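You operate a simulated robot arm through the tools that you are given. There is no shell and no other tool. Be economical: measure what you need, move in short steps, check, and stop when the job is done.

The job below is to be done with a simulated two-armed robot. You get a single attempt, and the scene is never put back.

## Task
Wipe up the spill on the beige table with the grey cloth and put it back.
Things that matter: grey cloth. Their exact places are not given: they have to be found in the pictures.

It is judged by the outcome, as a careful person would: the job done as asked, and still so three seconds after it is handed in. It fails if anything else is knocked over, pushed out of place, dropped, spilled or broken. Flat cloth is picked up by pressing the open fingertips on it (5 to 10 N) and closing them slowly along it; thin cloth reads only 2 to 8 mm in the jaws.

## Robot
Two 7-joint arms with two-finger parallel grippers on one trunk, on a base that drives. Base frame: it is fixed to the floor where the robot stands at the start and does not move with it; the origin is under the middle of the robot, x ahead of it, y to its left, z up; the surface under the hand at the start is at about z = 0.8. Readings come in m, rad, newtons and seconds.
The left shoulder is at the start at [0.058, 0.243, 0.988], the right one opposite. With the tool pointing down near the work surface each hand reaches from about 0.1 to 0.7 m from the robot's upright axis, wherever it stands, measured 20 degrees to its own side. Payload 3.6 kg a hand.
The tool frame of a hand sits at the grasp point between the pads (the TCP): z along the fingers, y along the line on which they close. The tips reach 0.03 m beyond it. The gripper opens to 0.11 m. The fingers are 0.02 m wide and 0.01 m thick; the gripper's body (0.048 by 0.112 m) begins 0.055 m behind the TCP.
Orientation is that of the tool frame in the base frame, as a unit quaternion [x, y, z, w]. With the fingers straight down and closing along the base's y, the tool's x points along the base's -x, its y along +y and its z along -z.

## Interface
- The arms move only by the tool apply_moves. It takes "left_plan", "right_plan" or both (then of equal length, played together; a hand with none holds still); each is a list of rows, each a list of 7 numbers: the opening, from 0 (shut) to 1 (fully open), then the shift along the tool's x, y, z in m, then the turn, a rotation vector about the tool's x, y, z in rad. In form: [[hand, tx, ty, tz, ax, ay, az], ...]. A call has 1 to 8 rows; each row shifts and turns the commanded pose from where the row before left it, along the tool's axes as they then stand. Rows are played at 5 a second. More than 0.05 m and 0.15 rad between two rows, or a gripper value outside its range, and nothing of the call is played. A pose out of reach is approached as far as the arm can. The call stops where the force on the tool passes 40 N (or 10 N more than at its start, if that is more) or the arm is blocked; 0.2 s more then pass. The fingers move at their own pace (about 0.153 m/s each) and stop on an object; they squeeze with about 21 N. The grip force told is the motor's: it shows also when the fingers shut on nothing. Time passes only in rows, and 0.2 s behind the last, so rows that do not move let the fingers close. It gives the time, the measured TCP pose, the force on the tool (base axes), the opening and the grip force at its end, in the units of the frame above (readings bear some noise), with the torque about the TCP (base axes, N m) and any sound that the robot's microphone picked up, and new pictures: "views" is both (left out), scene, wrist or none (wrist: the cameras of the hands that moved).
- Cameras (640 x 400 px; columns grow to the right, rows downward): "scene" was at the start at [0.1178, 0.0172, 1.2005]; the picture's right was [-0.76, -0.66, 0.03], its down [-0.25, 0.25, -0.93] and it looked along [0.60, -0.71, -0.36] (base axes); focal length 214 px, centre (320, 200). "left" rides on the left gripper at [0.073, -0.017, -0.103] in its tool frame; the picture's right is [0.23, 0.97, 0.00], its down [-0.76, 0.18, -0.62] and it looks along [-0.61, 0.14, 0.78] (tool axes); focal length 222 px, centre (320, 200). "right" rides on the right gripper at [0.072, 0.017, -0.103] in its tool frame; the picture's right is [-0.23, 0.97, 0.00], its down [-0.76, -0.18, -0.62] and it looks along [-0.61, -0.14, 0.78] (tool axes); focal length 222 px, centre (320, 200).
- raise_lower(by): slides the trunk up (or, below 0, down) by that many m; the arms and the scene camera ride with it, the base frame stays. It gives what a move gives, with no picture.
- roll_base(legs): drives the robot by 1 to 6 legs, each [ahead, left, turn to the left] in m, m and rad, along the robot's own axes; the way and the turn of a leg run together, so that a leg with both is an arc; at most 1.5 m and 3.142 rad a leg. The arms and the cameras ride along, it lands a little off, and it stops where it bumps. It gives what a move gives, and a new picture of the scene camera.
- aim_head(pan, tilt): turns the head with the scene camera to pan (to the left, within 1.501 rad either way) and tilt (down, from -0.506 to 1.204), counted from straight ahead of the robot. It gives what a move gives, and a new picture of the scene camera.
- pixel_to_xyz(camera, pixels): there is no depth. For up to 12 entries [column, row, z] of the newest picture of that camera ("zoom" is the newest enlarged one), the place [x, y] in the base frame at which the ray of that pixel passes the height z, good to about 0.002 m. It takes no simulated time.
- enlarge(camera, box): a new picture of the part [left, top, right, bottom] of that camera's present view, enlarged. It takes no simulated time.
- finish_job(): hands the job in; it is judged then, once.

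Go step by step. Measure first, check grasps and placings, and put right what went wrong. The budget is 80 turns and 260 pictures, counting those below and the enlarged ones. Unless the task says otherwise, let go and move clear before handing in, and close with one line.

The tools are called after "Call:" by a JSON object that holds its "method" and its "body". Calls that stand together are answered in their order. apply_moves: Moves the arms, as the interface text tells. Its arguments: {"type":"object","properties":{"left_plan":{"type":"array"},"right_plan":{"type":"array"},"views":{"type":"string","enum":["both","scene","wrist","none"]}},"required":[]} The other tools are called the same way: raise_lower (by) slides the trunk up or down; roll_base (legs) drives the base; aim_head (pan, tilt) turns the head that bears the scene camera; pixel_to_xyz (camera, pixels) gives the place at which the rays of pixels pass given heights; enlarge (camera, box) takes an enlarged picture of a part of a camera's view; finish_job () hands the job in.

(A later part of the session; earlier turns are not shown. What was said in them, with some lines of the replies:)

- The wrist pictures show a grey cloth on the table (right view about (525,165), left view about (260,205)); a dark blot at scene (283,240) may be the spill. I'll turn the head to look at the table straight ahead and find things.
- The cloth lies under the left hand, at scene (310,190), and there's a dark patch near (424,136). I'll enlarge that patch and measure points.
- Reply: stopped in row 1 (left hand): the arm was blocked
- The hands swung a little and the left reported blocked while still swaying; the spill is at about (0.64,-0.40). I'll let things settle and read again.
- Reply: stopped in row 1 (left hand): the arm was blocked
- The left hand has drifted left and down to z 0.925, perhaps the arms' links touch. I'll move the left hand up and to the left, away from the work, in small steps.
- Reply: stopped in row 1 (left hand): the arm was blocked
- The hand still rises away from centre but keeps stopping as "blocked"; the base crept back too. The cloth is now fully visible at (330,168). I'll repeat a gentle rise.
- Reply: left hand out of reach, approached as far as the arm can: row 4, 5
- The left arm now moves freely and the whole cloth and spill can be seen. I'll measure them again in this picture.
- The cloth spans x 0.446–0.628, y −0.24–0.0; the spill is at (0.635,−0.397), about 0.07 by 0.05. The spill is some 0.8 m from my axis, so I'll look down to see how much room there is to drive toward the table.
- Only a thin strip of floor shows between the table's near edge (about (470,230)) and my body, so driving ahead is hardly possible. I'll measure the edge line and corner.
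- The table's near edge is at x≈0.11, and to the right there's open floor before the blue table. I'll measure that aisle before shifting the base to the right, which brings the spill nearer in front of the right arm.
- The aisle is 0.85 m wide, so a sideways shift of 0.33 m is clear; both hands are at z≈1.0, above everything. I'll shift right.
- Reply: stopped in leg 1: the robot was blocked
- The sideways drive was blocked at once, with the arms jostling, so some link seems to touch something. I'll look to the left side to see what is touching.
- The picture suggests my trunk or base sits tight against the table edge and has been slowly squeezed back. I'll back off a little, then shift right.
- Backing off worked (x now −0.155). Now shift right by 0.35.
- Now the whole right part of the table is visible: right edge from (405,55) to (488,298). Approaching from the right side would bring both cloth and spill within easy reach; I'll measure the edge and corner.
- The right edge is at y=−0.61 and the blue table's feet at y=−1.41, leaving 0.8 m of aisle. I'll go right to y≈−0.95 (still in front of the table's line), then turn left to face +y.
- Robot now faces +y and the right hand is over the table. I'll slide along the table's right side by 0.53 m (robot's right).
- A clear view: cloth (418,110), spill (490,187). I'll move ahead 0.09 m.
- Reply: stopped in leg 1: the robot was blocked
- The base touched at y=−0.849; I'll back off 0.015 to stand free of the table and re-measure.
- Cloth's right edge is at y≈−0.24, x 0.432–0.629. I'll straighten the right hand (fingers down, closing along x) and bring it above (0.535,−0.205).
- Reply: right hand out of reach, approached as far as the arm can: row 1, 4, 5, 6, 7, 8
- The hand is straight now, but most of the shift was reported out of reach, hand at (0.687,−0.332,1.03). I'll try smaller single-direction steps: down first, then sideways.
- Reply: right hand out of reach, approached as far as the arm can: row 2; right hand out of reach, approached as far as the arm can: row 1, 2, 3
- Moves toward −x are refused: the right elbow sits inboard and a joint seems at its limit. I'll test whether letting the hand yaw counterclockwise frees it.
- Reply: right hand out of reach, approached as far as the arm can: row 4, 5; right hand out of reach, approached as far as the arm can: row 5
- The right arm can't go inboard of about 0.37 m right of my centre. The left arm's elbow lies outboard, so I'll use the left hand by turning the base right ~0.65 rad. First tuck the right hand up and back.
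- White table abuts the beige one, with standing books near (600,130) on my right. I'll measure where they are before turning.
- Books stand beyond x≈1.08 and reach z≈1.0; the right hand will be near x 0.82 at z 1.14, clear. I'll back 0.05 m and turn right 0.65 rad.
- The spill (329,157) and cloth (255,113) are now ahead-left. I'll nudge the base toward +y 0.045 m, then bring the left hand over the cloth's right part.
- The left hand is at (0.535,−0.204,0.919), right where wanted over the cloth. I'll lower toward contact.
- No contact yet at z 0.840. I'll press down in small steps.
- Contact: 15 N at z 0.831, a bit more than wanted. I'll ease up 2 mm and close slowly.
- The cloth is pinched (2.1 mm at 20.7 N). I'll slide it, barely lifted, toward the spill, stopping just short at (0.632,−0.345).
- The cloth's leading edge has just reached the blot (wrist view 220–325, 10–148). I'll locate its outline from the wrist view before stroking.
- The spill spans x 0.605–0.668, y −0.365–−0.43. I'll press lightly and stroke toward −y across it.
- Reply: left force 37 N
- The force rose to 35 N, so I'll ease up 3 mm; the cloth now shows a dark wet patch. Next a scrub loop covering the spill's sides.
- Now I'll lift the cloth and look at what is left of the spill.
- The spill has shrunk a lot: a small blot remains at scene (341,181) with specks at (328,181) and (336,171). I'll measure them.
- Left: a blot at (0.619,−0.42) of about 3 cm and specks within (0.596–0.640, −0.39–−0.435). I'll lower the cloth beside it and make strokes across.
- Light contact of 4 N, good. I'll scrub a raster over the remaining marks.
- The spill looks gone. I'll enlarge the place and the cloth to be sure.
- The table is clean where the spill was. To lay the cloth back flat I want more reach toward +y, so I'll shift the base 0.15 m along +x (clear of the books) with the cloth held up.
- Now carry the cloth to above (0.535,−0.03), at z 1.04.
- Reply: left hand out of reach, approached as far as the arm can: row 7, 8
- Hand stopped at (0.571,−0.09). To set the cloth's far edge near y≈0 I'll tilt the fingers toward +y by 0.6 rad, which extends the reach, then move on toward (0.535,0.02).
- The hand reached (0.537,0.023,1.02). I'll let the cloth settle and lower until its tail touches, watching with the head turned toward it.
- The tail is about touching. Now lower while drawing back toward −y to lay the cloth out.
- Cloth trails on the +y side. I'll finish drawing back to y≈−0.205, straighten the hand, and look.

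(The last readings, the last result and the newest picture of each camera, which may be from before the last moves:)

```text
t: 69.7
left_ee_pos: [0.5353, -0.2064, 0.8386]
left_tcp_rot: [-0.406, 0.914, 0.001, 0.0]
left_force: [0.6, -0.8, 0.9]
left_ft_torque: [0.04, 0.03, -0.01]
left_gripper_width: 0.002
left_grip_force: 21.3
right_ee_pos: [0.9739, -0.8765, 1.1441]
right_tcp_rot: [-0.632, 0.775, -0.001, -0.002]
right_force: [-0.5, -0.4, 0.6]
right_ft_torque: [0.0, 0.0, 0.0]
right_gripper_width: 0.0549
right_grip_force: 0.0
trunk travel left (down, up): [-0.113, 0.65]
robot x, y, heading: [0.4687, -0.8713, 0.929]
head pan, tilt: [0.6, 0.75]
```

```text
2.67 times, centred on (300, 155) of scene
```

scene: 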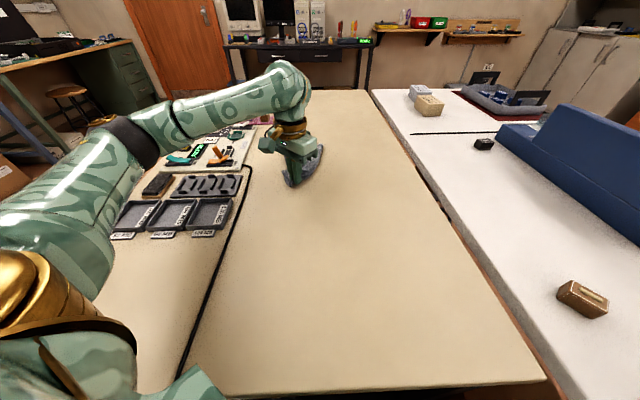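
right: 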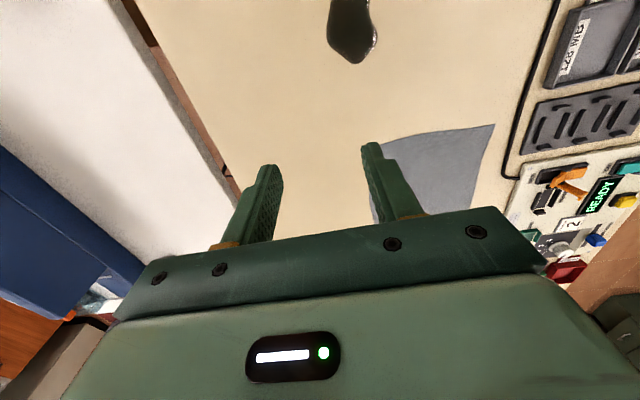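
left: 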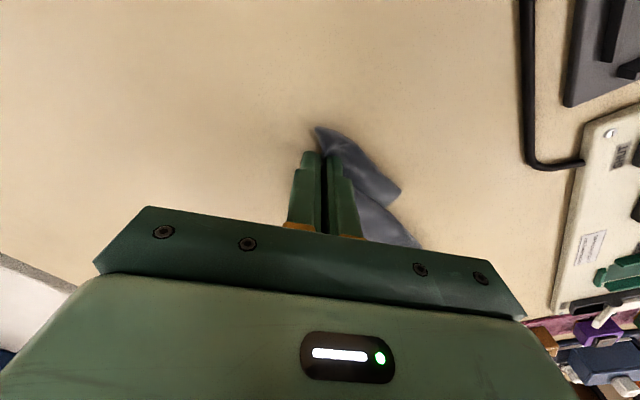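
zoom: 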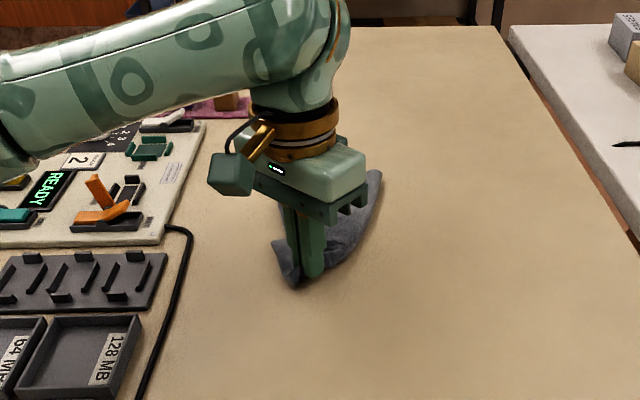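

The cloth trails toward +y in place. I'll lower a little, open the fingers gently and rise to look.

Call:
{"method": "apply_moves", "body": {"left_plan": [[0, 0, 0, 0.004, 0, 0, 0], [0.15, 0, 0, 0, 0, 0, 0], [0.3, 0, 0, -0.002, 0, 0, 0], [0.3, 0, 0, -0.03, 0, 0, 0], [0.3, 0, 0, -0.04, 0, 0, 0], [0.3, 0.03, -0.02, -0.03, 0, 0, 0], [0.3, 0.03, -0.02, -0.03, 0, 0, 0], [0.3, 0.03, -0.02, -0.03, 0, 0, 0]], "views": "both"}}

Call:
{"method": "enlarge", "body": {"camera": "scene", "box": [200, 80, 400, 230]}}

```text
t: 71.5
left_ee_pos: [0.5178, -0.3128, 0.9977]
left_tcp_rot: [-0.406, 0.914, 0.002, 0.001]
left_force: [-0.6, 0.0, 0.2]
left_ft_torque: [0.01, -0.03, -0.02]
left_gripper_width: 0.0331
left_grip_force: 0.1
right_ee_pos: [0.9738, -0.8785, 1.1441]
right_tcp_rot: [-0.632, 0.775, 0.0, 0.0]
right_force: [0.0, -0.4, 0.3]
right_ft_torque: [0.02, -0.02, -0.03]
right_gripper_width: 0.0549
right_grip_force: 0.0
trunk travel left (down, up): [-0.113, 0.65]
robot x, y, heading: [0.4685, -0.8716, 0.931]
head pan, tilt: [0.6, 0.75]
```

scene: 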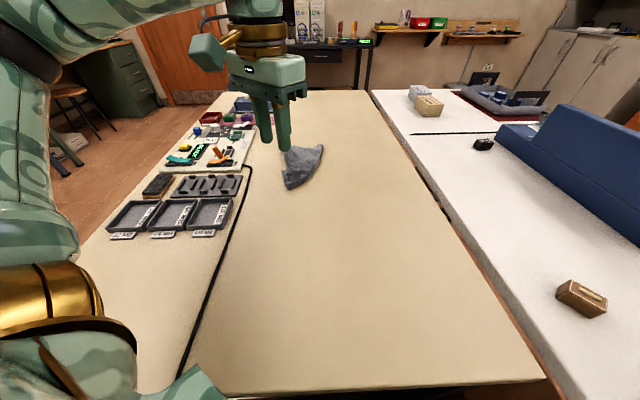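
left: 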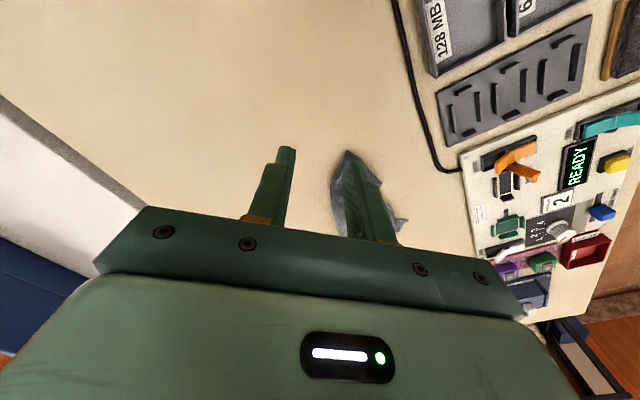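

```text
2.67 times, centred on (300, 155) of scene
```

zoom: 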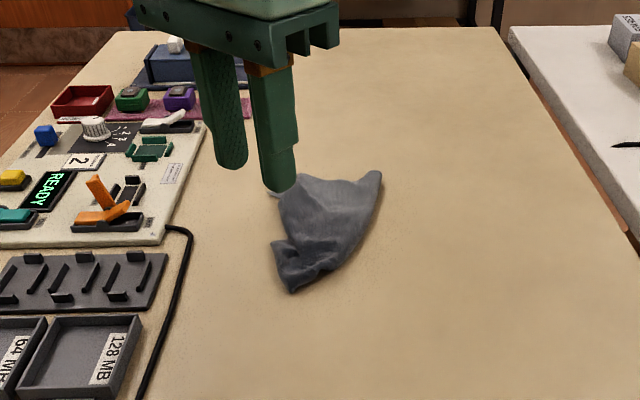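

The cloth is released, somewhat bunched, at scene (303,167). I'll draw the hand aside and measure it.

Call:
{"method": "apply_moves", "body": {"left_plan": [[0.3, 0.03, -0.03, -0.01, 0, 0, 0], [0.3, 0.03, -0.03, -0.01, 0, 0, 0], [0.3, 0.03, -0.03, 0, 0, 0, 0], [0.3, 0.02, -0.03, 0, 0, 0, 0], [0.3, 0, 0, 0, 0, 0, 0]], "views": "both"}}

Call:
{"method": "enlarge", "body": {"camera": "scene", "box": [240, 110, 360, 200]}}

Call:
{"method": "pixel_to_xyz", "body": {"camera": "scene", "pixels": [[286, 189, 0.8], [325, 146, 0.8], [283, 150, 0.8], [315, 174, 0.8], [304, 166, 0.8], [285, 172, 0.8]]}}

```text
t: 72.7
left_ee_pos: [0.5508, -0.4638, 0.9785]
left_tcp_rot: [-0.405, 0.914, 0.001, 0.001]
left_force: [-0.2, 0.2, 0.8]
left_ft_torque: [0.01, 0.03, -0.01]
left_gripper_width: 0.0331
left_grip_force: 0.0
left hand out of reach, approached as far as the arm can: row 1, 2, 3, 4
right_ee_pos: [0.9734, -0.8773, 1.1427]
right_tcp_rot: [-0.632, 0.775, 0.0, -0.001]
right_force: [-0.3, 0.8, -0.6]
right_ft_torque: [0.02, -0.02, -0.01]
right_gripper_width: 0.055
right_grip_force: 0.1
trunk travel left (down, up): [-0.113, 0.65]
robot x, y, heading: [0.4714, -0.8663, 0.928]
head pan, tilt: [0.6, 0.75]
```

scene: 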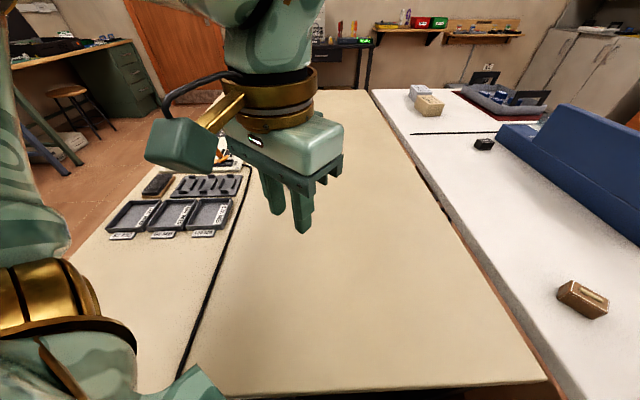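
left: 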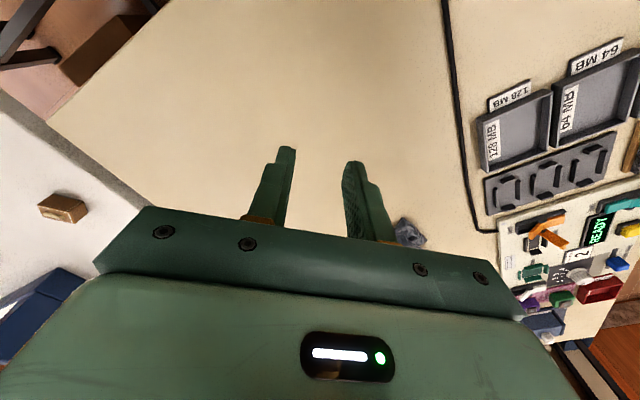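

```text
4.44 times, centred on (300, 155) of scene
```

zoom: 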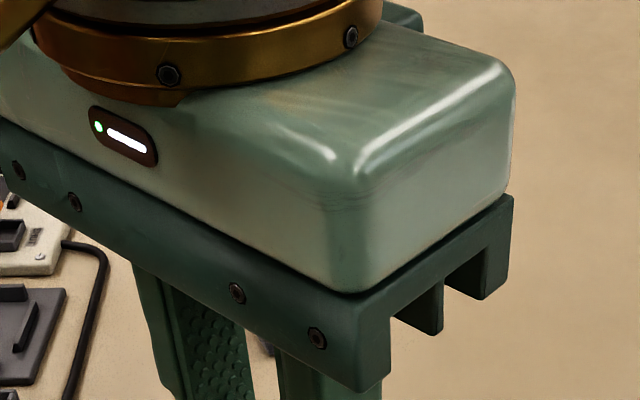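

```text
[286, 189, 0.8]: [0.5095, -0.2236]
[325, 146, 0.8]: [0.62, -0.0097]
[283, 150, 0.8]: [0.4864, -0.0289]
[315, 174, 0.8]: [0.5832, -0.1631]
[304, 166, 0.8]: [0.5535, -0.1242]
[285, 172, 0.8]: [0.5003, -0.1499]
```

The cloth spans x 0.49–0.62, y −0.22–−0.01, centred near (0.55,−0.12), essentially its old place. I'll move the hand to +x out of the sight line to check its look and the table.

Call:
{"method": "apply_moves", "body": {"left_plan": [[0.3, -0.025, -0.028, -0.02, 0, 0, 0], [0.3, -0.025, -0.028, -0.02, 0, 0, 0], [0.3, -0.025, -0.028, -0.02, 0, 0, 0], [0.3, -0.025, -0.028, 0, 0, 0, 0], [0.3, -0.025, -0.028, 0, 0, 0, 0], [0.3, 0, 0, 0, 0, 0, 0]], "views": "scene"}}

Call:
{"method": "enlarge", "body": {"camera": "scene", "box": [230, 100, 370, 200]}}

```text
t: 74.1
left_ee_pos: [0.7212, -0.4566, 1.0021]
left_tcp_rot: [-0.405, 0.914, 0.001, 0.0]
left_force: [-0.5, 0.3, -0.3]
left_ft_torque: [-0.02, -0.01, 0.02]
left_gripper_width: 0.033
left_grip_force: 0.0
left hand out of reach, approached as far as the arm can: row 1, 2, 3
right_ee_pos: [0.9728, -0.8763, 1.1429]
right_tcp_rot: [-0.632, 0.775, 0.0, -0.001]
right_force: [-0.2, -0.4, -0.7]
right_ft_torque: [0.0, -0.01, -0.01]
right_gripper_width: 0.0549
right_grip_force: 0.2
trunk travel left (down, up): [-0.113, 0.65]
robot x, y, heading: [0.4689, -0.8648, 0.926]
head pan, tilt: [0.6, 0.75]
```

scene: 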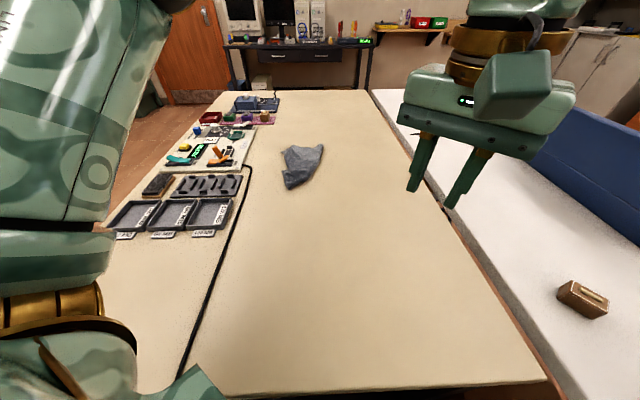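

```text
4.00 times, centred on (300, 150) of scene
```

zoom: 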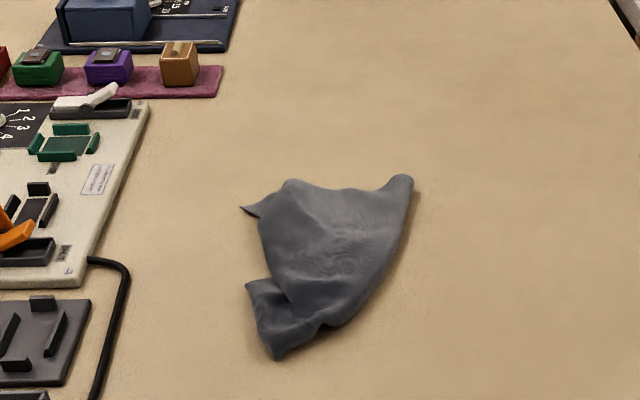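

The table is clean, the cloth lies inside its old footprint (x 0.49–0.62, y −0.22–−0.01), nothing else has moved, and both hands are clear. I'm handing in.

Call:
{"method": "finish_job", "body": {}}

```text
The job is handed in.
```

The spill on the beige table is wiped up and the grey cloth is back in its original spot. It lies slightly bunched rather than flat, and nothing else appears to have been disturbed.
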